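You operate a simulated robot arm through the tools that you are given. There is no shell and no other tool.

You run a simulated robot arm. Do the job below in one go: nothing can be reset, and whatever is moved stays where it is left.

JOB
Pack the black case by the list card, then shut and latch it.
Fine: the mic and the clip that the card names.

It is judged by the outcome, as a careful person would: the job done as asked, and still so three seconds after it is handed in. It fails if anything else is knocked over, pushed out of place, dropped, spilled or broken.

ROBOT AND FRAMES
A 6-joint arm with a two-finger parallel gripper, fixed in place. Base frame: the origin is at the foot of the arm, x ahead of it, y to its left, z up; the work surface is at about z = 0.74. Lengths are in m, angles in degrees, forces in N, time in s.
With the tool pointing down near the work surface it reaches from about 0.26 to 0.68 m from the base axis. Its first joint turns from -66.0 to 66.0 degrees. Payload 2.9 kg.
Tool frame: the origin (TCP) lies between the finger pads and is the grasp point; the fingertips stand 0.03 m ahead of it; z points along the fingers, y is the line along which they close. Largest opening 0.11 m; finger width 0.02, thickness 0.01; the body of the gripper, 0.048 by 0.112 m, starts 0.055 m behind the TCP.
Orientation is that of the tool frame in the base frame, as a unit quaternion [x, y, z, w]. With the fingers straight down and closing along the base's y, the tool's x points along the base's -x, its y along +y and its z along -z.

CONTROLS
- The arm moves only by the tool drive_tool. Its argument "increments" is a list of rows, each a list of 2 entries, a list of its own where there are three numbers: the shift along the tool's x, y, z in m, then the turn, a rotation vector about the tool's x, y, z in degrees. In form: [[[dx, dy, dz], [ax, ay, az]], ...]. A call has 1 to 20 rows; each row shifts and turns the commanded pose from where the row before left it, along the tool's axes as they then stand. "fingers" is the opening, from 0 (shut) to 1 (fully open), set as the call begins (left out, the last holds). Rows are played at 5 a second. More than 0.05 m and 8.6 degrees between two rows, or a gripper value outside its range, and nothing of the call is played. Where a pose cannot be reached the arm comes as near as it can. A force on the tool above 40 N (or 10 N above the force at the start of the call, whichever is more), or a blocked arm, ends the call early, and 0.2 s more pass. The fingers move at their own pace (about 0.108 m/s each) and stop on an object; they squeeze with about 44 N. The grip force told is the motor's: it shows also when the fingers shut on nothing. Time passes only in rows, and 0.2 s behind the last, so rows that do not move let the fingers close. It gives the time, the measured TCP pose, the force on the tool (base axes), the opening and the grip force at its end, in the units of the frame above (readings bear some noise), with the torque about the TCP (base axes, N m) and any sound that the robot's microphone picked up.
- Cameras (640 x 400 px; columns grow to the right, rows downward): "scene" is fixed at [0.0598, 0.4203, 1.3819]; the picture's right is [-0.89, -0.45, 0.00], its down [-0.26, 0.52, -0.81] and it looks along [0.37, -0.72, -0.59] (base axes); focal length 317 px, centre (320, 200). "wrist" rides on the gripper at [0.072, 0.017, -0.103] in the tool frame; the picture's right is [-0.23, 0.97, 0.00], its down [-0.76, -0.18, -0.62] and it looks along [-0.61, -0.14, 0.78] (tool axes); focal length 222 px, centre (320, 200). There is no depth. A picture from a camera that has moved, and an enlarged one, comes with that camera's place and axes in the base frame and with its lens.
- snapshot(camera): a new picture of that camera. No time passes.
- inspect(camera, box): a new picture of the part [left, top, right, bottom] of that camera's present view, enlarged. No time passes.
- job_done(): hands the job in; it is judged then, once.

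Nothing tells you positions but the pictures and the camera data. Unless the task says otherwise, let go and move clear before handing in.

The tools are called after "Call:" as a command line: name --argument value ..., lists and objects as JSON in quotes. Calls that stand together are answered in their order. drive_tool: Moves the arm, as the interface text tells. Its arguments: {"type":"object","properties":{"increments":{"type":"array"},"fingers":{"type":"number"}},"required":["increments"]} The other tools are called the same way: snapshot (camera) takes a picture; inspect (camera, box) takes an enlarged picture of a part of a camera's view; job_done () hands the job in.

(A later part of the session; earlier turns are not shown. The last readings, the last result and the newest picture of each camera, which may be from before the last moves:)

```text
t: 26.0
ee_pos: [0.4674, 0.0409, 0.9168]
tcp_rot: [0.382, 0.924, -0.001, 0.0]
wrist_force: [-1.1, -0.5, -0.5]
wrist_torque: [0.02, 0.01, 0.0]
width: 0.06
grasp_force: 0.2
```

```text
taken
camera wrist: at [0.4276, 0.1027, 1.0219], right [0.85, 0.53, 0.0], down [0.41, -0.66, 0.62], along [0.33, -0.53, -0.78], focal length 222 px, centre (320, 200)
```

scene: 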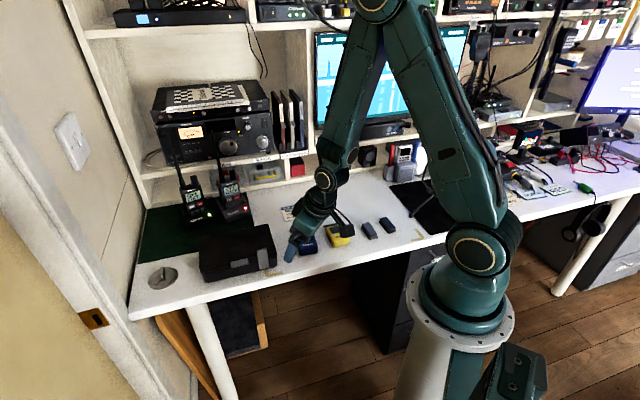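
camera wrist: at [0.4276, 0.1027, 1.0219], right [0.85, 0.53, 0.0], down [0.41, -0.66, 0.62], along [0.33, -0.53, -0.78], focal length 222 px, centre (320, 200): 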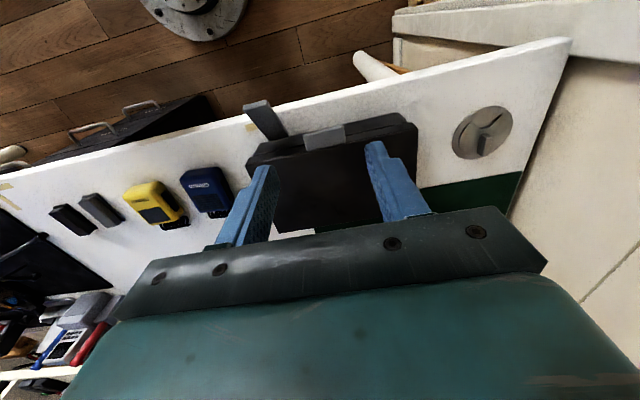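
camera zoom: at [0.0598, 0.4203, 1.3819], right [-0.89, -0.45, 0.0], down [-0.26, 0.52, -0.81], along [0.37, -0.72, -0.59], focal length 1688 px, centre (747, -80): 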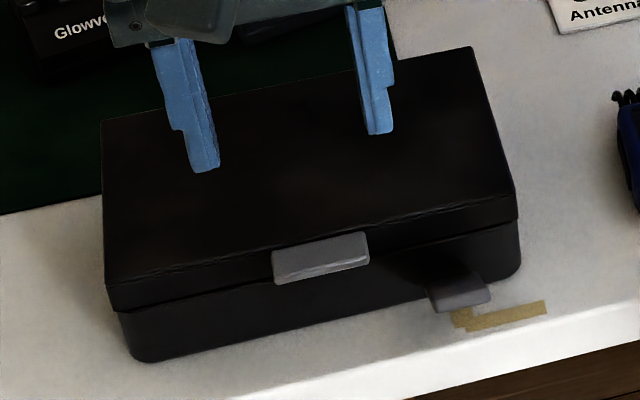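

The case is back within a millimetre or two of where it was. Now I'll pre-tilt the tool 50° (fingers pointing toward the case) in front of the lip so I can later turn it together with the lid.

Call:
drive_tool --increments '[[[0, 0, 0], [0, -7.143, 0]], [[0, 0, 0], [0, -7.143, 0]], [[0, 0, 0], [0, -7.143, 0]], [[0, 0, 0], [0, -7.143, 0]], [[0, 0, 0], [0, -7.143, 0]], [[0, 0, 0], [0, -7.143, 0]], [[0, 0, 0], [0, -7.142, 0]], [[0.0272, 0, 0.0069], [0, 0, 0]], [[0.0272, 0, 0.0069], [0, 0, 0]], [[0.0272, 0, 0.0069], [0, 0, 0]], [[0, 0, 0], [0, 0, 0]]]' --fingers 0.545

Call:
inspect --camera "scene" --box '[170, 190, 310, 310]'

Call:
snapshot --camera "wrist"

```text
t: 28.4
ee_pos: [0.4415, 0.0665, 0.8405]
tcp_rot: [0.346, 0.838, -0.161, 0.39]
wrist_force: [-0.1, 0.2, 0.4]
wrist_torque: [0.01, 0.0, -0.02]
width: 0.06
grasp_force: 0.1
```

```text
3.33 times, centred on (240, 250) of scene
camera zoom: at [0.0598, 0.4203, 1.3819], right [-0.89, -0.45, 0.0], down [-0.26, 0.52, -0.81], along [0.37, -0.72, -0.59], focal length 1055 px, centre (587, 33)
```

zoom: 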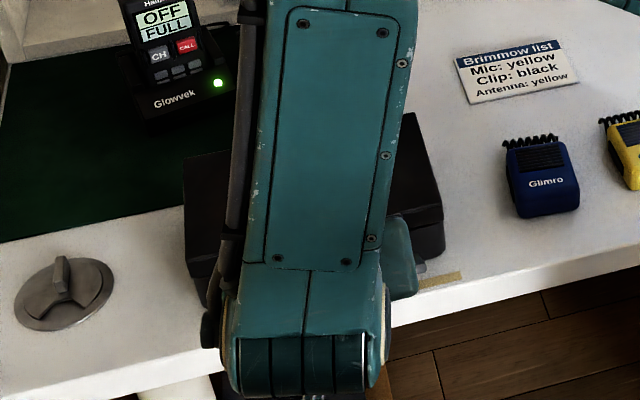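

```text
taken
camera wrist: at [0.3645, 0.1663, 0.853], right [0.79, 0.59, 0.17], down [-0.12, -0.13, 0.98], along [0.6, -0.8, -0.04], focal length 222 px, centre (320, 200)
```

wrist: 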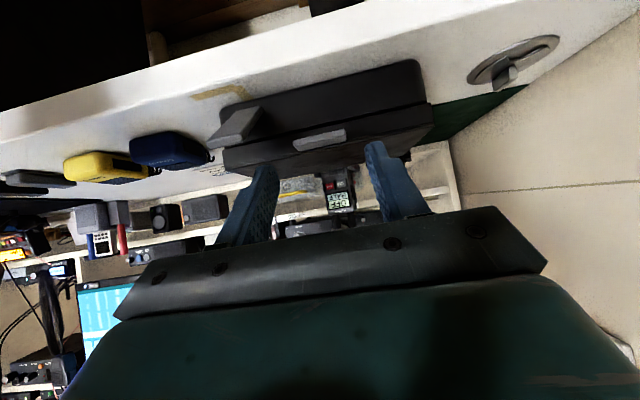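

The tool is tilted and facing the lip. I'll zoom in from the wrist camera to refine the lip's height and the latch angle.

Call:
inspect --camera "wrist" --box '[200, 60, 440, 220]'

```text
2.50 times, centred on (320, 140) of wrist
camera zoom: at [0.3645, 0.1663, 0.853], right [0.79, 0.59, 0.17], down [-0.12, -0.13, 0.98], along [0.6, -0.8, -0.04], focal length 555 px, centre (320, 350)
```

zoom: 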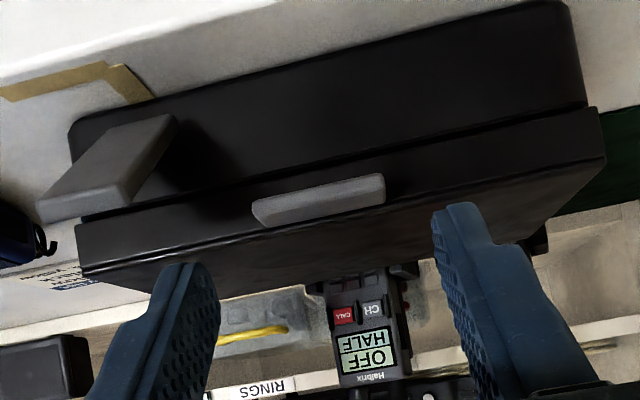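

The lip centre is at about z≈0.797, u≈0.358, and well centred between the fingers. Advancing along the finger direction to straddle it.

Call:
drive_tool --increments '[[[-0.0007, 0, 0.012], [0, 0, 0]], [[-0.0007, 0, 0.012], [0, 0, 0]], [[-0.0007, 0, 0.012], [0, 0, 0]], [[-0.0006, 0, 0.0115], [0, 0, 0]], [[0, 0, 0], [0, 0, 0]]]'

Call:
inspect --camera "wrist" --box '[200, 60, 440, 220]'

```text
t: 29.6
ee_pos: [0.4693, 0.0391, 0.8135]
tcp_rot: [0.347, 0.838, -0.162, 0.39]
wrist_force: [-0.3, 1.0, 0.0]
wrist_torque: [-0.02, -0.01, -0.03]
width: 0.06
grasp_force: 0.1
```

```text
2.50 times, centred on (320, 140) of wrist
camera zoom: at [0.392, 0.1393, 0.825], right [0.79, 0.59, 0.17], down [-0.12, -0.14, 0.98], along [0.6, -0.8, -0.04], focal length 555 px, centre (320, 350)
```

zoom: 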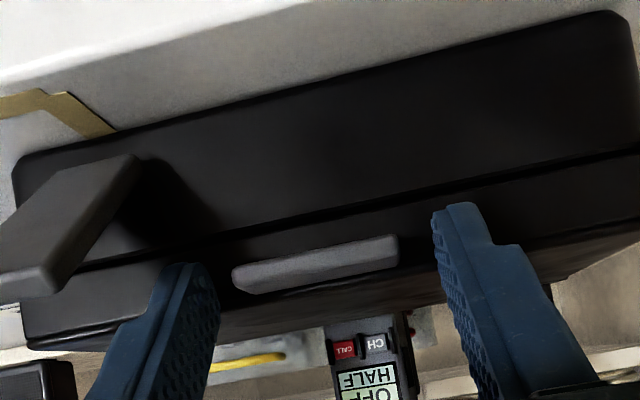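

The lip lies between the fingertips at the right height. Closing on it.

Call:
drive_tool --increments '[[[0, 0, 0], [0, 0, 0]], [[0, 0, 0], [0, 0, 0]], [[0, 0, 0], [0, 0, 0]]]' --fingers 0

Call:
inspect --camera "wrist" --box '[200, 60, 440, 220]'

```text
t: 30.4
ee_pos: [0.4687, 0.0385, 0.813]
tcp_rot: [0.347, 0.837, -0.162, 0.39]
wrist_force: [1.3, -2.1, 0.1]
wrist_torque: [0.39, 0.24, -0.04]
width: 0.0437
grasp_force: 44.5
```

```text
2.50 times, centred on (320, 140) of wrist
camera zoom: at [0.3919, 0.1389, 0.8248], right [0.79, 0.58, 0.17], down [-0.12, -0.13, 0.98], along [0.6, -0.8, -0.04], focal length 555 px, centre (320, 350)
```

zoom: 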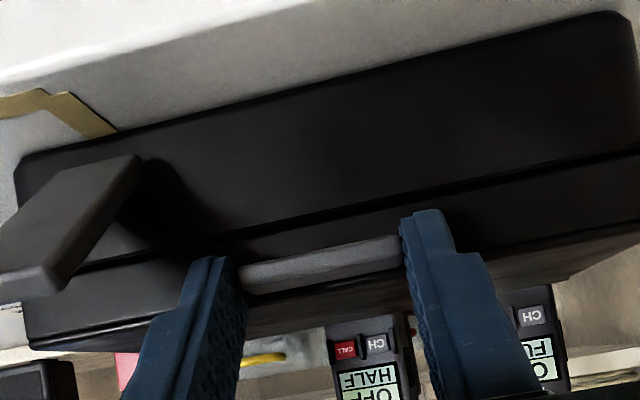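

The lip is gripped. Now I'll turn the tool together with the lid about the rear hinge (near n=-0.446, z=0.777), first 20°.

Call:
drive_tool --increments '[[[-0.00581, 0, -0.00265], [0, 2.5, 0]], [[-0.00581, 0, -0.00265], [0, 2.5, 0]], [[-0.00581, 0, -0.00265], [0, 2.5, 0]], [[-0.00581, 0, -0.00265], [0, 2.5, 0]], [[-0.00581, 0, -0.00265], [0, 2.5, 0]], [[-0.00581, 0, -0.00265], [0, 2.5, 0]], [[-0.00581, 0, -0.00265], [0, 2.5, 0]], [[-0.00581, 0, -0.00265], [0, 2.5, 0]], [[0, 0, 0], [0, 0, 0]]]'

Call:
inspect --camera "wrist" --box '[180, 0, 460, 230]'

Call:
inspect --camera "scene" --box '[170, 190, 310, 310]'

```text
t: 32.4
ee_pos: [0.485, 0.0248, 0.8598]
tcp_rot: [0.369, 0.893, -0.098, 0.24]
wrist_force: [-5.6, 5.7, 12.6]
wrist_torque: [-0.79, -0.67, -0.05]
width: 0.0435
grasp_force: 43.9
```

```text
1.74 times, centred on (320, 115) of wrist
camera zoom: at [0.4147, 0.1166, 0.9139], right [0.83, 0.55, 0.12], down [0.12, -0.37, 0.92], along [0.55, -0.75, -0.37], focal length 386 px, centre (320, 348)
```

zoom: 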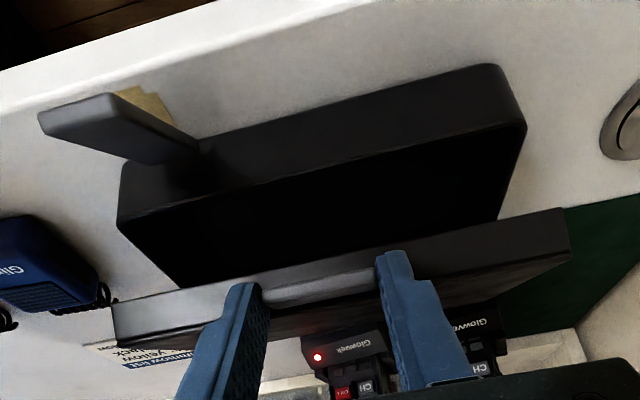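

```text
3.33 times, centred on (240, 250) of scene
camera zoom: at [0.0594, 0.4205, 1.3819], right [-0.89, -0.45, 0.0], down [-0.26, 0.52, -0.81], along [0.37, -0.72, -0.58], focal length 1055 px, centre (587, 33)
```

zoom: 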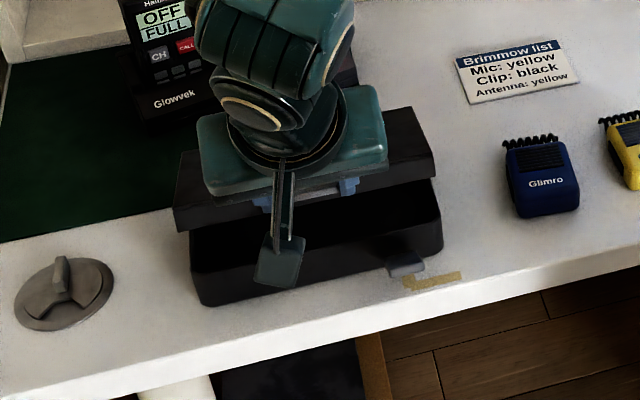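

The lid follows, but the force (about +13 N up, 8 N outward) says my assumed hinge is slightly off. I'll relieve it by shifting about 3.5 mm up and outward and read the force again.

Call:
drive_tool --increments '[[[0.0002, 0, -0.0018], [0, 0, 0]], [[0, 0, -0.0018], [0, 0, 0]], [[0, 0, 0], [0, 0, 0]]]'

```text
t: 33.2
ee_pos: [0.4821, 0.027, 0.8601]
tcp_rot: [0.37, 0.893, -0.1, 0.237]
wrist_force: [-0.2, -1.7, 0.6]
wrist_torque: [0.71, 0.37, -0.09]
width: 0.0437
grasp_force: 44.0
```

Force is now near zero. With the refined hinge (n≈-0.452, z≈0.782) I'll turn another 15° and check.

Call:
drive_tool --increments '[[[-0.00586, 0, -0.00309], [0, 2.5, 0]], [[-0.00586, 0, -0.00309], [0, 2.5, 0]], [[-0.00586, 0, -0.00309], [0, 2.5, 0]], [[-0.00586, 0, -0.00309], [0, 2.5, 0]], [[-0.00586, 0, -0.00309], [0, 2.5, 0]], [[-0.00586, 0, -0.00309], [0, 2.5, 0]], [[0, 0, 0], [0, 0, 0]]]'

Call:
inspect --camera "wrist" --box '[180, 0, 460, 230]'

Call:
inspect --camera "scene" --box '[170, 190, 310, 310]'

```text
t: 34.8
ee_pos: [0.5004, 0.0078, 0.8931]
tcp_rot: [0.38, 0.916, -0.05, 0.12]
wrist_force: [-0.2, 0.1, 0.6]
wrist_torque: [0.14, 0.8, -0.02]
width: 0.0439
grasp_force: 44.1
```

```text
1.74 times, centred on (320, 115) of wrist
camera zoom: at [0.4431, 0.0879, 0.975], right [0.84, 0.53, 0.06], down [0.28, -0.53, 0.8], along [0.46, -0.66, -0.6], focal length 386 px, centre (320, 348)
```

zoom: 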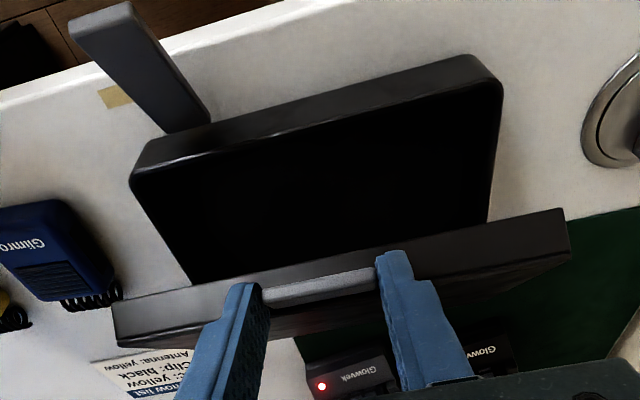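

```text
3.33 times, centred on (240, 250) of scene
camera zoom: at [0.0599, 0.4203, 1.3819], right [-0.89, -0.45, 0.0], down [-0.26, 0.52, -0.81], along [0.37, -0.72, -0.59], focal length 1055 px, centre (587, 33)
```

zoom: 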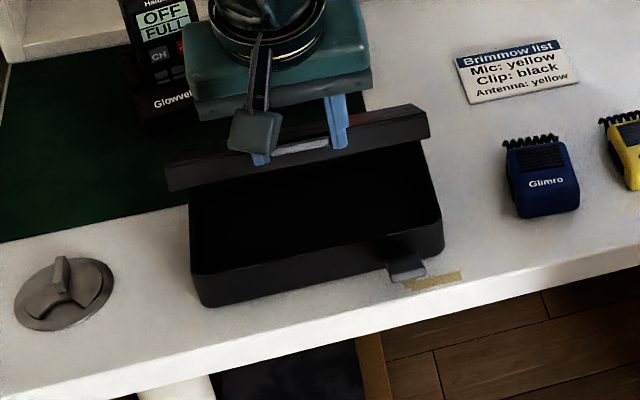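

The lid is about 35° open and the base is staying put, with little force. Continuing another 20°.

Call:
drive_tool --increments '[[[-0.00586, 0, -0.00309], [0, 2.5, 0]], [[-0.00586, 0, -0.00309], [0, 2.5, 0]], [[-0.00586, 0, -0.00309], [0, 2.5, 0]], [[-0.00586, 0, -0.00309], [0, 2.5, 0]], [[-0.00586, 0, -0.00309], [0, 2.5, 0]], [[-0.00586, 0, -0.00309], [0, 2.5, 0]], [[-0.00586, 0, -0.00309], [0, 2.5, 0]], [[-0.00586, 0, -0.00309], [0, 2.5, 0]], [[0, 0, 0], [0, 0, 0]]]'

Call:
snapshot --camera "wrist"

Call:
inspect --camera "scene" --box '[150, 130, 330, 310]'

```text
t: 36.8
ee_pos: [0.5312, -0.0226, 0.922]
tcp_rot: [0.382, 0.923, 0.017, -0.041]
wrist_force: [0.6, -0.2, -7.5]
wrist_torque: [0.17, 0.27, -0.01]
width: 0.0436
grasp_force: 43.9
```

```text
taken
camera wrist: at [0.4984, 0.0326, 1.0327], right [0.85, 0.53, -0.02], down [0.45, -0.7, 0.55], along [0.28, -0.48, -0.83], focal length 222 px, centre (320, 200)
```

wrist: 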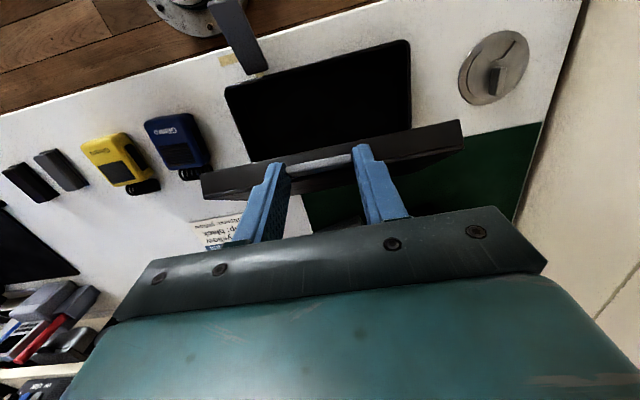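

```text
2.22 times, centred on (240, 220) of scene
camera zoom: at [0.0599, 0.4203, 1.3819], right [-0.89, -0.45, 0.0], down [-0.26, 0.52, -0.81], along [0.37, -0.72, -0.59], focal length 704 px, centre (498, 156)
```

zoom: 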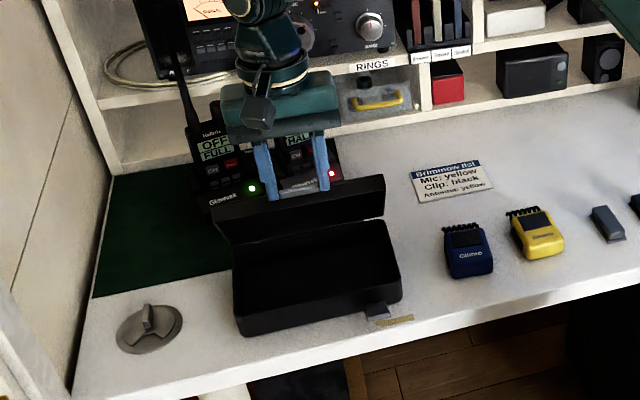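

Lid at about 55°; the tool is pulling up slightly (7.5 N), so I'll ease down 1.5 mm while turning another 20°.

Call:
drive_tool --increments '[[[-0.00586, 0, -0.0016], [0, 2.5, 0]], [[-0.00586, 0, -0.00309], [0, 2.5, 0]], [[-0.00586, 0, -0.00309], [0, 2.5, 0]], [[-0.00586, 0, -0.00309], [0, 2.5, 0]], [[-0.00586, 0, -0.00309], [0, 2.5, 0]], [[-0.00586, 0, -0.00309], [0, 2.5, 0]], [[0, 0, 0], [0, 0, 0]]]'

Call:
inspect --camera "scene" --box '[150, 130, 330, 310]'

```text
t: 38.4
ee_pos: [0.558, -0.0461, 0.9318]
tcp_rot: [0.379, 0.91, 0.068, -0.153]
wrist_force: [1.6, -0.5, -7.9]
wrist_torque: [-0.3, 0.28, 0.06]
width: 0.0437
grasp_force: 43.8
out of reach, approached as far as the arm can: row 6
```

```text
2.22 times, centred on (240, 220) of scene
camera zoom: at [0.06, 0.4203, 1.3819], right [-0.89, -0.45, 0.0], down [-0.26, 0.52, -0.81], along [0.37, -0.72, -0.59], focal length 704 px, centre (498, 156)
```

zoom: 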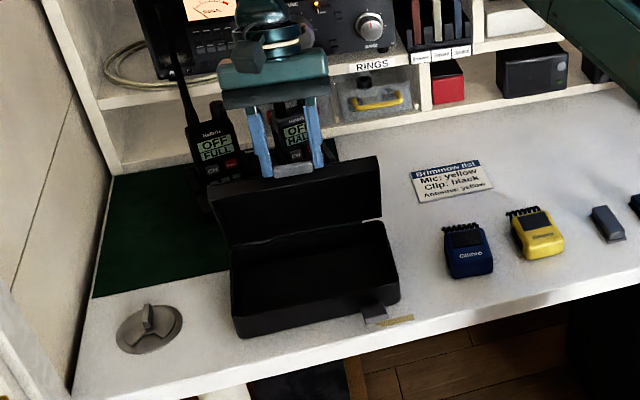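

The lid is at about 70° and the wrist has reached its tilt limit. I'll ease the lid's pull off first, then check forces before releasing the lip.

Call:
drive_tool --increments '[[[-0.0005, 0, 0.002], [0, 0, 0]], [[0, 0, 0], [0, 0, 0]]]'

Call:
snapshot --camera "wrist"

Call:
inspect --camera "scene" --box '[190, 180, 300, 290]'

```text
t: 39.0
ee_pos: [0.5568, -0.0458, 0.9307]
tcp_rot: [0.378, 0.91, 0.067, -0.16]
wrist_force: [2.3, -1.0, -7.2]
wrist_torque: [0.32, -0.29, -0.19]
width: 0.0435
grasp_force: 43.8
```

```text
taken
camera wrist: at [0.5453, -0.0113, 1.0525], right [0.84, 0.54, -0.08], down [0.53, -0.78, 0.33], along [0.11, -0.31, -0.94], focal length 222 px, centre (320, 200)
```

wrist: 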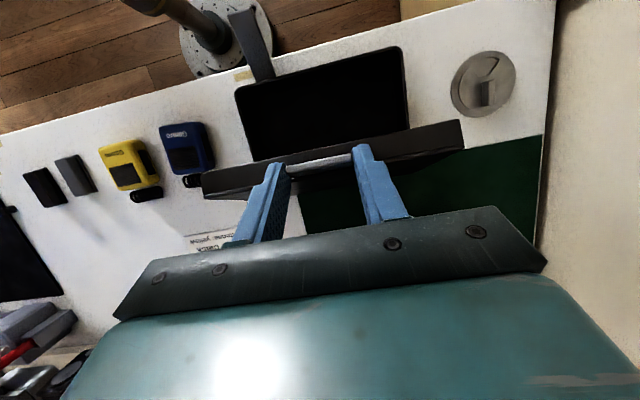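

```text
3.64 times, centred on (245, 235) of scene
camera zoom: at [0.0599, 0.4203, 1.3819], right [-0.89, -0.45, 0.0], down [-0.26, 0.52, -0.81], along [0.37, -0.72, -0.59], focal length 1151 px, centre (593, 73)
```

zoom: 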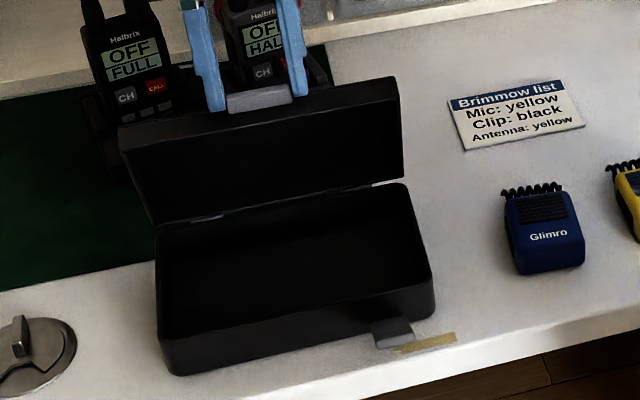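

The base is nearly unmoved, but the lid is still hanging on the tool a little. Lowering a few more millimetres to let the base rest fully.

Call:
drive_tool --increments '[[[-0.0005, 0, 0.002], [0, 0, 0]], [[-0.0005, 0, 0.002], [0, 0, 0]], [[0, 0, 0], [0, 0, 0]]]'

Call:
inspect --camera "scene" --box '[190, 180, 300, 290]'

```text
t: 39.8
ee_pos: [0.556, -0.0454, 0.9285]
tcp_rot: [0.376, 0.91, 0.067, -0.159]
wrist_force: [-6.8, 1.8, 24.5]
wrist_torque: [-0.16, 0.59, -0.26]
width: 0.0438
grasp_force: 44.7
```

```text
3.64 times, centred on (245, 235) of scene
camera zoom: at [0.0592, 0.4204, 1.3819], right [-0.89, -0.45, 0.0], down [-0.26, 0.52, -0.81], along [0.37, -0.72, -0.58], focal length 1151 px, centre (593, 73)
```

zoom: 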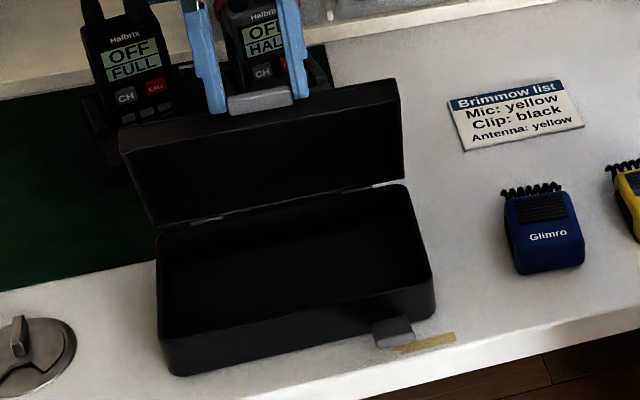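

Now it is pressing down; I'll come back up 1.5 mm to near-neutral and then open the fingers slightly while watching the lid.

Call:
drive_tool --increments '[[[0.0003, 0, -0.0015], [0, 0, 0]], [[0, 0, 0], [0, 0, 0]]]'

```text
t: 40.4
ee_pos: [0.557, -0.0459, 0.9283]
tcp_rot: [0.376, 0.91, 0.067, -0.159]
wrist_force: [-3.0, -4.0, 22.0]
wrist_torque: [-0.44, -0.22, 0.44]
width: 0.0439
grasp_force: 43.6
```

Call:
drive_tool --increments '[[[0.0003, 0, -0.0012], [0, 0, 0]], [[0, 0, 0], [0, 0, 0]]]'

```text
t: 41.0
ee_pos: [0.5573, -0.046, 0.9275]
tcp_rot: [0.378, 0.909, 0.066, -0.161]
wrist_force: [1.0, -6.3, 11.2]
wrist_torque: [-0.64, -0.88, 0.13]
width: 0.0434
grasp_force: 44.1
```

Call:
drive_tool --increments '[[[0.0002, 0, -0.001], [0, 0, 0]], [[0, 0, 0], [0, 0, 0]]]'

Call:
inspect --camera "scene" --box '[190, 180, 300, 290]'

```text
t: 41.6
ee_pos: [0.5562, -0.0459, 0.9276]
tcp_rot: [0.377, 0.91, 0.066, -0.162]
wrist_force: [3.6, -1.9, 0.0]
wrist_torque: [-0.13, -0.54, -0.31]
width: 0.0438
grasp_force: 44.2
```

```text
3.64 times, centred on (245, 235) of scene
camera zoom: at [0.0598, 0.4203, 1.3819], right [-0.89, -0.45, 0.0], down [-0.26, 0.52, -0.81], along [0.37, -0.72, -0.59], focal length 1151 px, centre (593, 73)
```

zoom: 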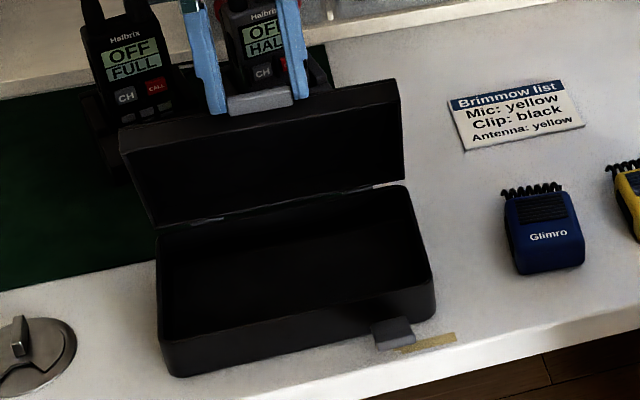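

Forces are near neutral. Releasing the lip now to see whether the lid holds at ~70°.

Call:
drive_tool --increments '[[[0, 0, 0], [0, 0, 0]], [[0, 0, 0], [0, 0, 0]]]' --fingers 0.545

Call:
inspect --camera "scene" --box '[190, 180, 300, 290]'

Call:
inspect --camera "wrist" --box '[180, 20, 480, 240]'

```text
t: 42.2
ee_pos: [0.5569, -0.0442, 0.9289]
tcp_rot: [0.377, 0.91, 0.067, -0.16]
wrist_force: [-0.2, -0.8, 0.1]
wrist_torque: [0.0, 0.03, 0.01]
width: 0.0599
grasp_force: 0.0
```

```text
3.64 times, centred on (245, 235) of scene
camera zoom: at [0.0598, 0.4203, 1.3819], right [-0.89, -0.45, 0.0], down [-0.26, 0.52, -0.81], along [0.37, -0.72, -0.59], focal length 1151 px, centre (593, 73)
```

zoom: 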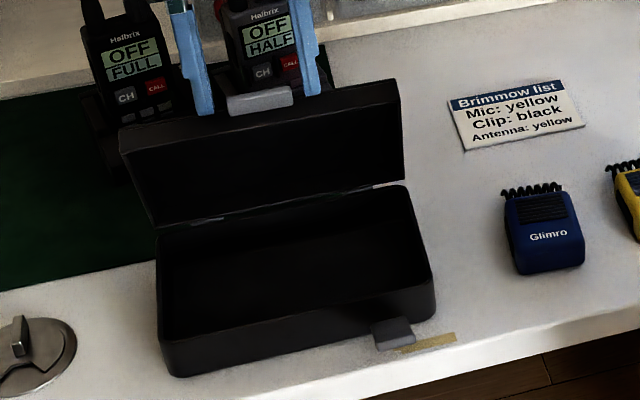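

```text
1.82 times, centred on (330, 130) of wrist
camera zoom: at [0.5448, -0.0112, 1.0519], right [0.84, 0.54, -0.08], down [0.53, -0.78, 0.32], along [0.11, -0.31, -0.94], focal length 404 px, centre (302, 327)
```

zoom: 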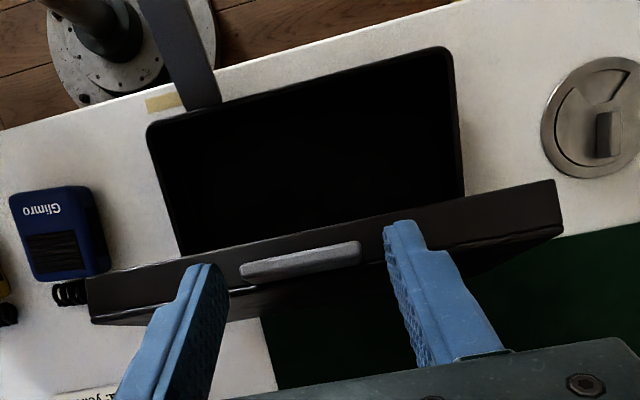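

The lid holds by itself at ~70°. I'll back off upward, straighten the tool, close the fingers and come down on the inside of the lid to push it past vertical.

Call:
drive_tool --increments '[[[0, 0, -0.03], [0, 0, 0]], [[0, 0, -0.03], [0, 0, 0]], [[0, 0, -0.03], [0, 0, 0]], [[0, 0, 0], [0, -6.43, 0]], [[0, 0, 0], [0, -6.43, 0]], [[0, 0, 0], [0, -6.43, 0]], [[0.035, 0, 0], [0, 0, 0]], [[0.035, 0, 0], [0, 0, 0]], [[0.035, 0, 0], [0, 0, 0]], [[0, 0, 0], [0, 0, 0]]]' --fingers 0.545

Call:
inspect --camera "scene" --box '[150, 130, 330, 310]'

Call:
snapshot --camera "wrist"

```text
t: 44.4
ee_pos: [0.4827, 0.0249, 0.9441]
tcp_rot: [0.386, 0.922, 0.02, -0.028]
wrist_force: [0.2, 1.2, 0.4]
wrist_torque: [-0.01, -0.03, 0.0]
width: 0.0599
grasp_force: 0.0
out of reach, approached as far as the arm can: row 1, 2, 3, 4
```

```text
2.22 times, centred on (240, 220) of scene
camera zoom: at [0.0597, 0.4203, 1.3819], right [-0.89, -0.45, 0.0], down [-0.26, 0.52, -0.81], along [0.37, -0.72, -0.59], focal length 704 px, centre (498, 156)
```

zoom: 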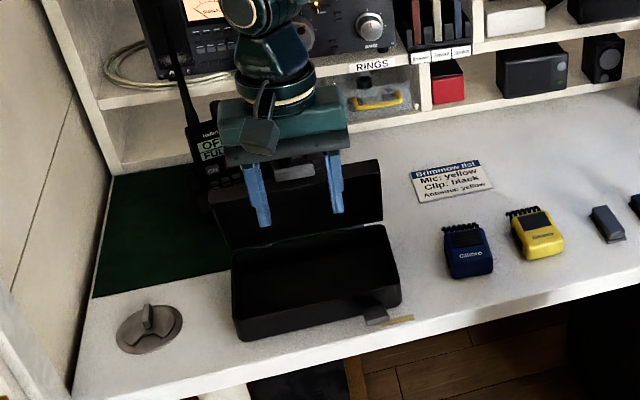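

```text
taken
camera wrist: at [0.4475, 0.0814, 1.0528], right [0.85, 0.52, 0.0], down [0.43, -0.7, 0.57], along [0.3, -0.48, -0.82], focal length 222 px, centre (320, 200)
```

wrist: 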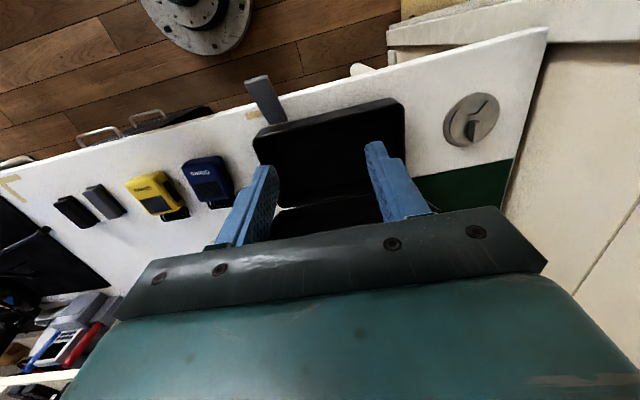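

The upward move hit the arm's reach but nothing was disturbed and the lid still stands. I'll straighten the small residual tilt, close the fingers, and lower to lid-rim height inside the lid.

Call:
drive_tool --increments '[[[0, 0, 0], [0.9, -3.8, 0]], [[0, 0, 0], [0, 0, 0]], [[0, 0, 0.02], [0, 0, 0]], [[0, 0, 0.022], [0, 0, 0]], [[0, 0, 0], [0, 0, 0]]]' --fingers 0

Call:
inspect --camera "scene" --box '[180, 160, 310, 290]'

Call:
inspect --camera "wrist" --box '[180, 60, 460, 240]'

```text
t: 45.6
ee_pos: [0.4836, 0.0257, 0.9011]
tcp_rot: [0.386, 0.922, 0.001, -0.001]
wrist_force: [0.5, -0.3, 0.7]
wrist_torque: [0.04, 0.02, -0.03]
width: 0.0
grasp_force: 37.4
```

```text
3.08 times, centred on (245, 225) of scene
camera zoom: at [0.0598, 0.4203, 1.3819], right [-0.89, -0.45, 0.0], down [-0.26, 0.52, -0.81], along [0.37, -0.72, -0.59], focal length 974 px, centre (551, 123)
```

zoom: 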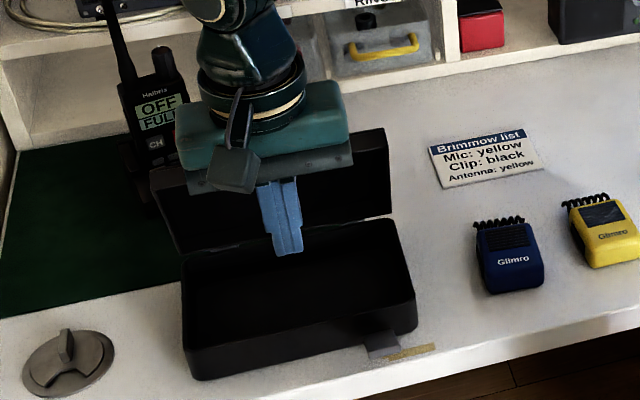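

```text
2.22 times, centred on (320, 150) of wrist
camera zoom: at [0.4441, 0.0875, 1.0049], right [0.85, 0.52, 0.0], down [0.41, -0.67, 0.62], along [0.32, -0.53, -0.78], focal length 494 px, centre (320, 311)
```

zoom: 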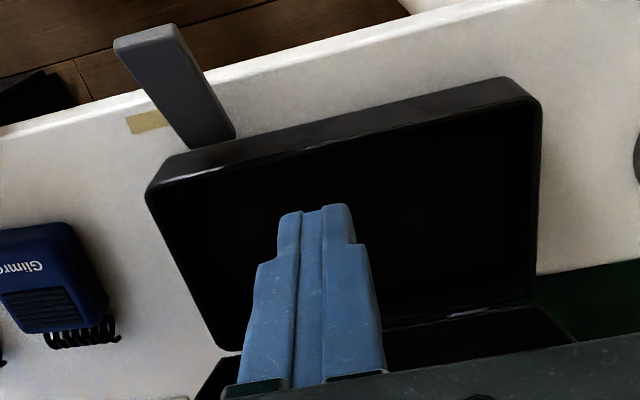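

Fingers are inside the open lid. Pushing the lid back gently (toward the shelf) past vertical.

Call:
drive_tool --increments '[[[-0.02, 0, 0], [0, 0, 0]], [[-0.02, 0, 0], [0, 0, 0]], [[-0.015, 0, 0], [0, 0, 0]], [[-0.01, 0, 0], [0, 0, 0]], [[-0.008, 0, 0], [0, 0, 0]], [[-0.008, 0, 0], [0, 0, 0]], [[-0.008, 0, 0], [0, 0, 0]], [[-0.008, 0, 0], [0, 0, 0]], [[-0.008, 0, 0], [0, 0, 0]], [[0, 0, 0], [0, 0, 0]]]'

Call:
inspect --camera "scene" --box '[180, 160, 310, 290]'

Call:
inspect --camera "wrist" --box '[180, 60, 460, 240]'

```text
t: 47.8
ee_pos: [0.5573, -0.0508, 0.8996]
tcp_rot: [0.386, 0.922, 0.0, -0.002]
wrist_force: [0.4, 0.3, 0.0]
wrist_torque: [-0.05, 0.02, 0.03]
width: 0.0001
grasp_force: 38.2
```

```text
3.08 times, centred on (245, 225) of scene
camera zoom: at [0.0598, 0.4203, 1.3819], right [-0.89, -0.45, 0.0], down [-0.26, 0.52, -0.81], along [0.37, -0.72, -0.59], focal length 974 px, centre (551, 123)
```

zoom: 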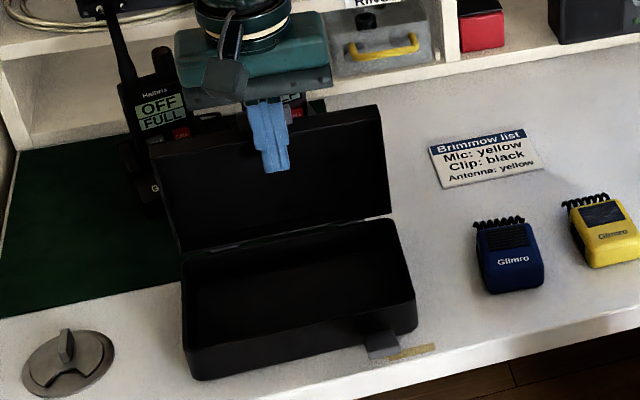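

```text
2.22 times, centred on (320, 150) of wrist
camera zoom: at [0.5184, 0.0124, 1.0045], right [0.85, 0.52, 0.0], down [0.41, -0.67, 0.62], along [0.32, -0.53, -0.78], focal length 494 px, centre (320, 311)
```

zoom: 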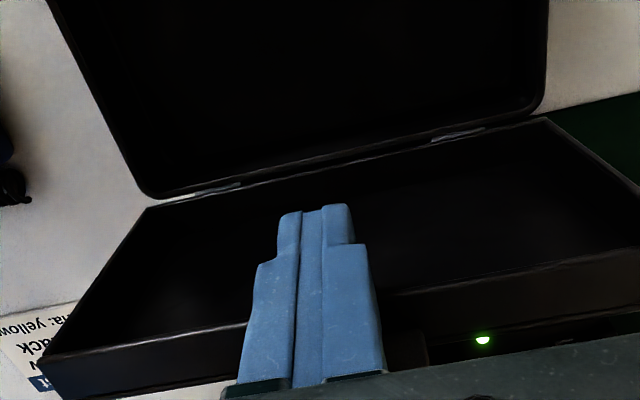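

The lid is about vertical now with negligible force. Pushing another ~2.5 cm to bring it to about 98°.

Call:
drive_tool --increments '[[[-0.006, 0, 0], [0, 0, 0]], [[-0.006, 0, 0], [0, 0, 0]], [[-0.006, 0, 0], [0, 0, 0]], [[-0.006, 0, 0], [0, 0, 0]], [[0, 0, 0], [0, 0, 0]]]'

Call:
inspect --camera "scene" --box '[180, 160, 310, 290]'

Call:
inspect --camera "wrist" --box '[180, 60, 460, 240]'

```text
t: 49.0
ee_pos: [0.5737, -0.0664, 0.901]
tcp_rot: [0.386, 0.922, 0.0, -0.001]
wrist_force: [-0.7, 0.0, 0.7]
wrist_torque: [0.0, -0.03, -0.05]
width: 0.0
grasp_force: 37.9
```

```text
3.08 times, centred on (245, 225) of scene
camera zoom: at [0.0598, 0.4203, 1.3819], right [-0.89, -0.45, 0.0], down [-0.26, 0.52, -0.81], along [0.37, -0.72, -0.59], focal length 974 px, centre (551, 123)
```

zoom: 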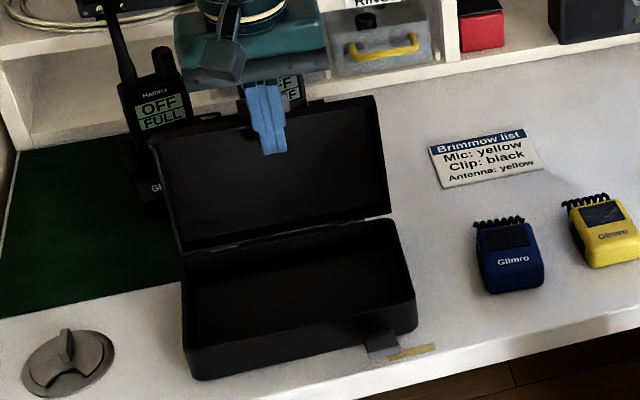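

```text
2.22 times, centred on (320, 150) of wrist
camera zoom: at [0.5353, -0.0049, 1.0058], right [0.85, 0.52, 0.0], down [0.41, -0.67, 0.62], along [0.32, -0.53, -0.78], focal length 494 px, centre (320, 311)
```

zoom: 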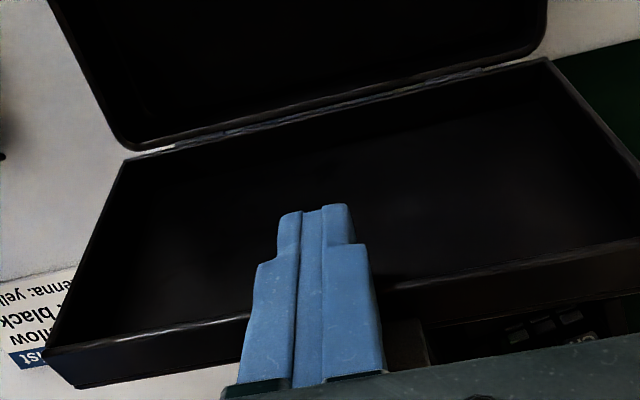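

The lid is standing open past vertical and the case is empty. Now I'll back away from the lid and move over to view the yellow mic from above.

Call:
drive_tool --increments '[[[0.03, 0, 0], [0, 0, 0]], [[0.03, 0, 0], [0, 0, 0]], [[0.01, 0, -0.025], [0, 0, 0]], [[0, 0, -0.025], [0, 0, 0]], [[0.0083, -0.0279, 0], [0, 0, 0]], [[0.0083, -0.0279, 0], [0, 0, 0]], [[0.0083, -0.0279, 0], [0, 0, 0]], [[0.0083, -0.0279, 0], [0, 0, 0]], [[0.0083, -0.0279, 0], [0, 0, 0]], [[0.0083, -0.0279, 0], [0, 0, 0]], [[0.0083, -0.0279, 0], [0, 0, 0]], [[0.0083, -0.0279, 0], [0, 0, 0]], [[0.0083, -0.0279, 0], [0, 0, 0]], [[0.0083, -0.0279, 0], [0, 0, 0]], [[0, 0, 0], [0, 0, 0]]]' --fingers 0.6

Call:
snapshot --camera "wrist"

Call:
snapshot --camera "scene"

```text
t: 52.2
ee_pos: [0.2678, -0.1534, 0.9515]
tcp_rot: [0.386, 0.922, 0.001, -0.001]
wrist_force: [-1.0, 0.2, -0.1]
wrist_torque: [-0.01, 0.0, -0.03]
width: 0.0661
grasp_force: 0.0
```

```text
taken
camera wrist: at [0.2285, -0.0916, 1.0555], right [0.85, 0.52, 0.0], down [0.41, -0.67, 0.62], along [0.32, -0.53, -0.78], focal length 222 px, centre (320, 200)
```

wrist: 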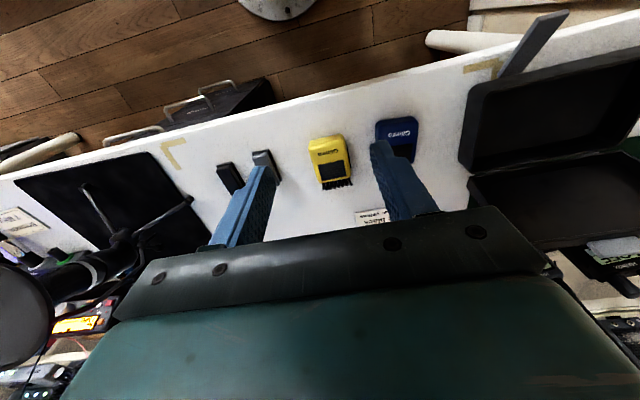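

```text
taken
```

scene: 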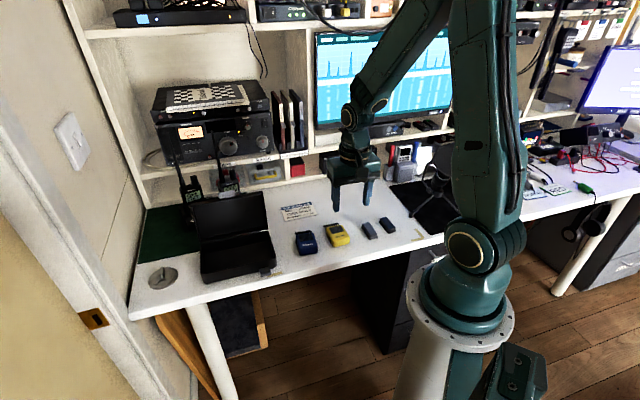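

Call:
inspect --camera "wrist" --box '[290, 120, 370, 200]'

Call:
inspect --camera "scene" --box '[315, 215, 365, 255]'

Call:
inspect --camera "wrist" --box '[200, 130, 290, 200]'

```text
5.00 times, centred on (330, 160) of wrist
camera zoom: at [0.2285, -0.0916, 1.0555], right [0.85, 0.52, 0.0], down [0.41, -0.67, 0.62], along [0.32, -0.53, -0.78], focal length 1111 px, centre (270, 400)
```

zoom: 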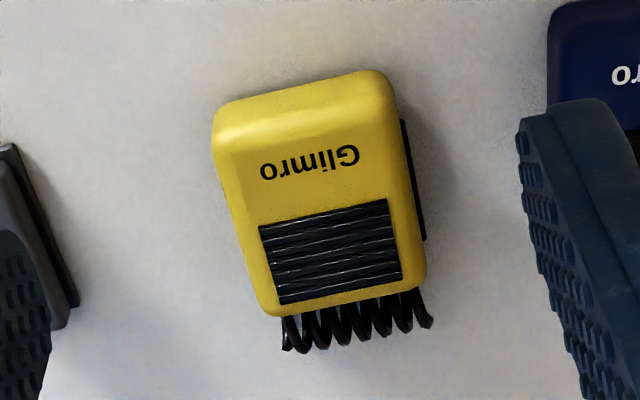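

```text
10.00 times, centred on (340, 235) of scene
camera zoom: at [0.0598, 0.4203, 1.3819], right [-0.89, -0.45, 0.0], down [-0.26, 0.52, -0.81], along [0.37, -0.72, -0.59], focal length 3166 px, centre (120, -150)
```

zoom: 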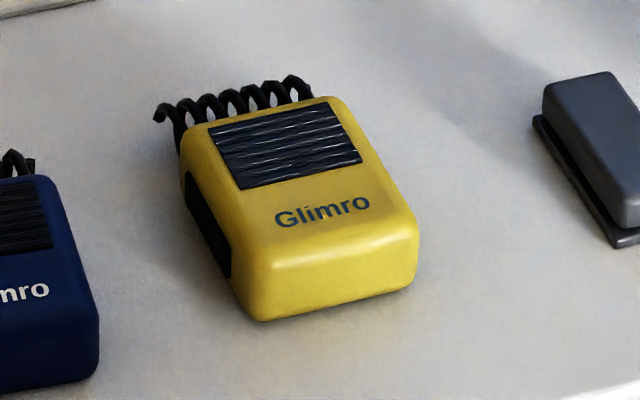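

```text
5.71 times, centred on (245, 165) of wrist
camera zoom: at [0.2285, -0.0916, 1.0555], right [0.85, 0.52, 0.0], down [0.41, -0.67, 0.62], along [0.32, -0.53, -0.78], focal length 1269 px, centre (749, 400)
```

zoom: 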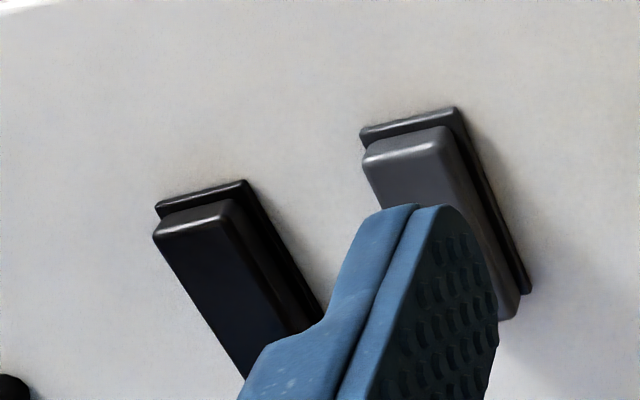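

The yellow mic sits at about (0.328, -0.222), aligned with my current yaw, roughly 50 mm wide, 65 mm long, 28 mm thick. I'll move over it and partly descend, then verify alignment.

Call:
drive_tool --increments '[[[-0.0305, -0.002, 0], [0, 0, 0]], [[-0.0305, -0.002, 0], [0, 0, 0]], [[-0.0305, -0.0017, 0], [0, 0, 0]], [[0, 0, 0.035], [0, 0, 0]], [[0, 0, 0.035], [0, 0, 0]], [[0, 0, 0.03], [0, 0, 0]], [[0, 0, 0], [0, 0, 0]]]'

Call:
inspect --camera "wrist" --box '[200, 60, 460, 240]'

Call:
inspect --camera "scene" --box '[290, 180, 390, 260]'

```text
t: 53.8
ee_pos: [0.3277, -0.2227, 0.8512]
tcp_rot: [0.386, 0.923, 0.001, 0.0]
wrist_force: [0.2, -0.4, 0.7]
wrist_torque: [0.02, 0.0, -0.01]
width: 0.066
grasp_force: 0.1
```

```text
2.22 times, centred on (330, 150) of wrist
camera zoom: at [0.2891, -0.1605, 0.9558], right [0.85, 0.52, 0.0], down [0.41, -0.67, 0.62], along [0.32, -0.53, -0.78], focal length 494 px, centre (298, 311)
```

zoom: 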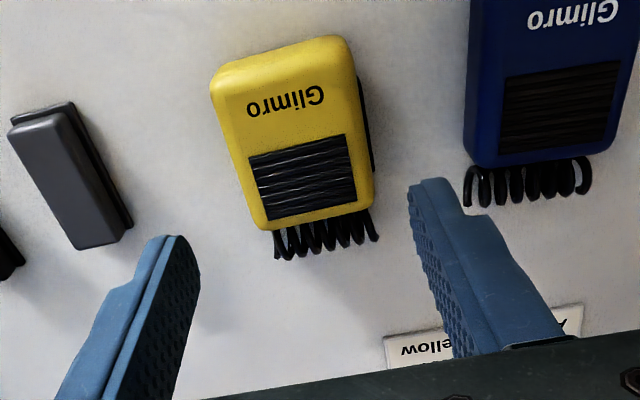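

```text
5.00 times, centred on (340, 220) of scene
camera zoom: at [0.0598, 0.4203, 1.3819], right [-0.89, -0.45, 0.0], down [-0.26, 0.52, -0.81], along [0.37, -0.72, -0.59], focal length 1583 px, centre (220, 100)
```

zoom: 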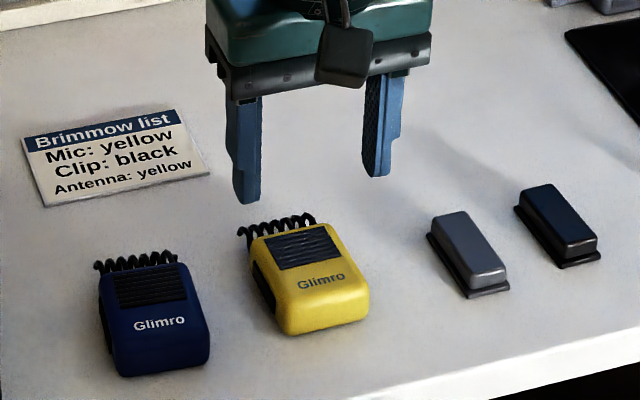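

Alignment checks out (mic centre n≈-0.389, u≈0.075 matches the TCP). Descending around the mic.

Call:
drive_tool --increments '[[[0, 0, 0.02], [0, 0, 0]], [[0, 0, 0.02], [0, 0, 0]], [[0, 0, 0.02], [0, 0, 0]], [[0, 0, 0.0155], [0, 0, 0]], [[0, 0, 0], [0, 0, 0]]]'

Call:
inspect --camera "wrist" --box '[200, 60, 460, 240]'

Call:
inspect --camera "scene" --box '[290, 180, 390, 260]'

```text
t: 55.0
ee_pos: [0.3285, -0.2214, 0.7758]
tcp_rot: [0.386, 0.922, 0.001, -0.001]
wrist_force: [0.6, 0.0, 0.5]
wrist_torque: [0.0, 0.01, 0.0]
width: 0.0659
grasp_force: 0.1
```

```text
2.22 times, centred on (330, 150) of wrist
camera zoom: at [0.2889, -0.1606, 0.8801], right [0.85, 0.52, 0.0], down [0.41, -0.67, 0.62], along [0.32, -0.53, -0.78], focal length 494 px, centre (298, 311)
```

zoom: 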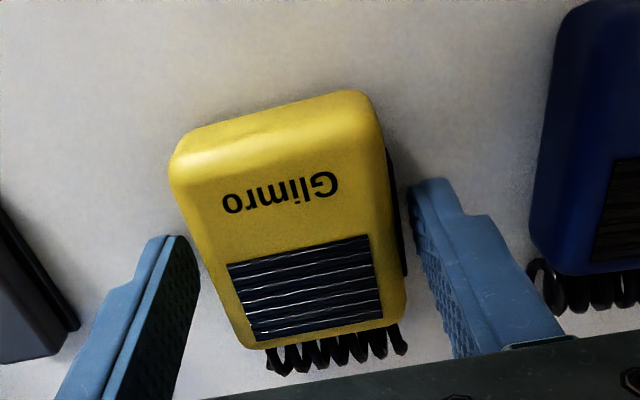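

```text
5.00 times, centred on (340, 220) of scene
camera zoom: at [0.0598, 0.4203, 1.3819], right [-0.89, -0.45, 0.0], down [-0.26, 0.52, -0.81], along [0.37, -0.72, -0.59], focal length 1583 px, centre (220, 100)
```

zoom: 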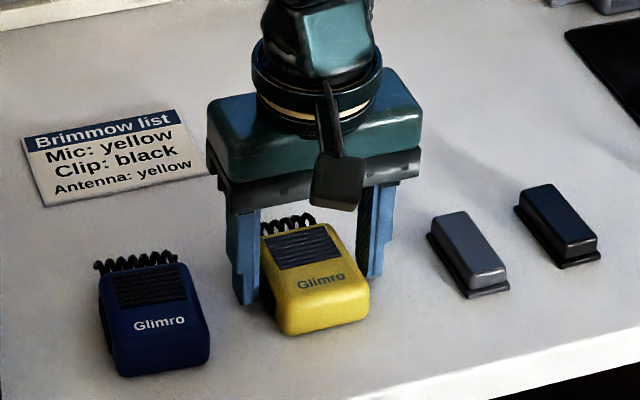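

The fingers straddle the mic properly. Closing the grip.

Call:
drive_tool --increments '[[[0, 0, 0], [0, 0, 0]], [[0, 0, 0], [0, 0, 0]], [[0, 0, 0], [0, 0, 0]], [[0, 0, 0], [0, 0, 0]]]' --fingers 0

Call:
inspect --camera "wrist" --box '[200, 60, 460, 240]'

```text
t: 56.0
ee_pos: [0.3278, -0.2234, 0.7756]
tcp_rot: [0.386, 0.923, 0.001, -0.002]
wrist_force: [-0.2, -0.6, 0.2]
wrist_torque: [0.02, 0.02, 0.0]
width: 0.053
grasp_force: 43.8
```

```text
2.22 times, centred on (330, 150) of wrist
camera zoom: at [0.2887, -0.1605, 0.8803], right [0.85, 0.52, 0.0], down [0.41, -0.67, 0.62], along [0.32, -0.53, -0.78], focal length 494 px, centre (298, 311)
```

zoom: 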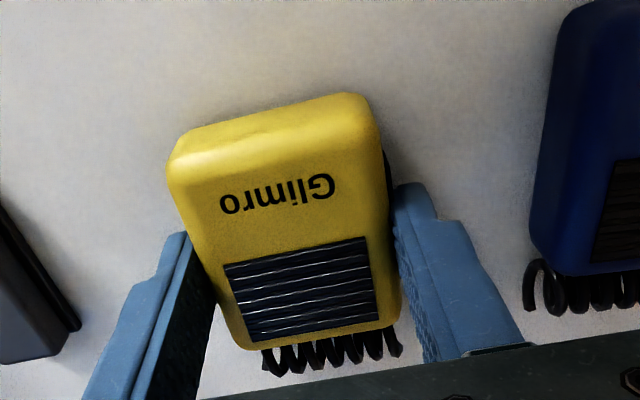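

The mic is gripped (53 mm). Lifting it and carrying it over to above the left part of the open case.

Call:
drive_tool --increments '[[[0, 0, -0.02], [0, 0, 0]], [[0, 0, -0.035], [0, 0, 0]], [[0, 0, -0.04], [0, 0, 0]], [[0, 0, -0.035], [0, 0, 0]], [[0.0004, 0.0321, 0], [0, 0, 0]], [[0.0004, 0.0321, 0], [0, 0, 0]], [[0.0004, 0.0321, 0], [0, 0, 0]], [[0.0004, 0.0321, 0], [0, 0, 0]], [[0.0004, 0.0321, 0], [0, 0, 0]], [[0.0004, 0.0321, 0], [0, 0, 0]], [[0.0004, 0.0321, 0], [0, 0, 0]], [[0.0004, 0.0321, 0], [0, 0, 0]], [[0.0004, 0.0321, 0], [0, 0, 0]], [[0.0004, 0.0321, 0], [0, 0, 0]], [[0, 0, 0], [0, 0, 0]]]'

Call:
snapshot --camera "wrist"

Call:
inspect --camera "scene" --box '[170, 150, 310, 290]'

```text
t: 59.2
ee_pos: [0.5537, 0.0055, 0.9042]
tcp_rot: [0.386, 0.922, -0.001, -0.001]
wrist_force: [-0.1, 0.4, -1.8]
wrist_torque: [0.04, -0.03, 0.0]
width: 0.0532
grasp_force: 44.3
```

```text
taken
camera wrist: at [0.5151, 0.0675, 1.0092], right [0.85, 0.52, 0.0], down [0.41, -0.67, 0.62], along [0.32, -0.53, -0.78], focal length 222 px, centre (320, 200)
```

wrist: 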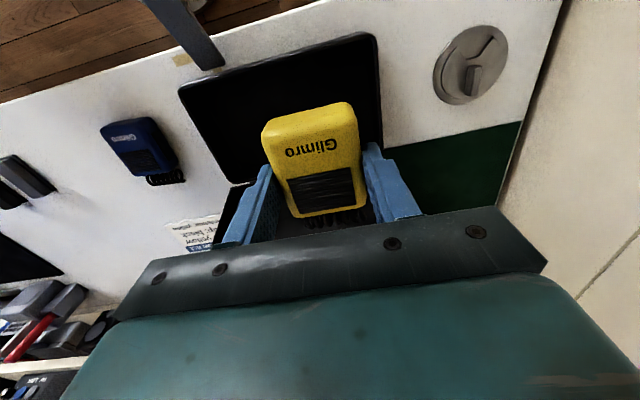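

```text
2.86 times, centred on (240, 220) of scene
camera zoom: at [0.0598, 0.4203, 1.3819], right [-0.89, -0.45, 0.0], down [-0.26, 0.52, -0.81], along [0.37, -0.72, -0.59], focal length 904 px, centre (549, 143)
```

zoom: 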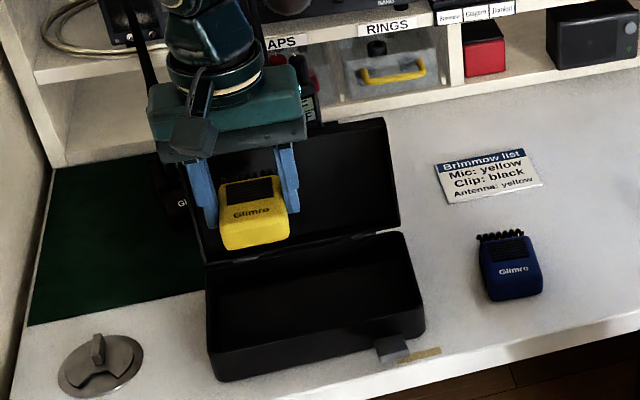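

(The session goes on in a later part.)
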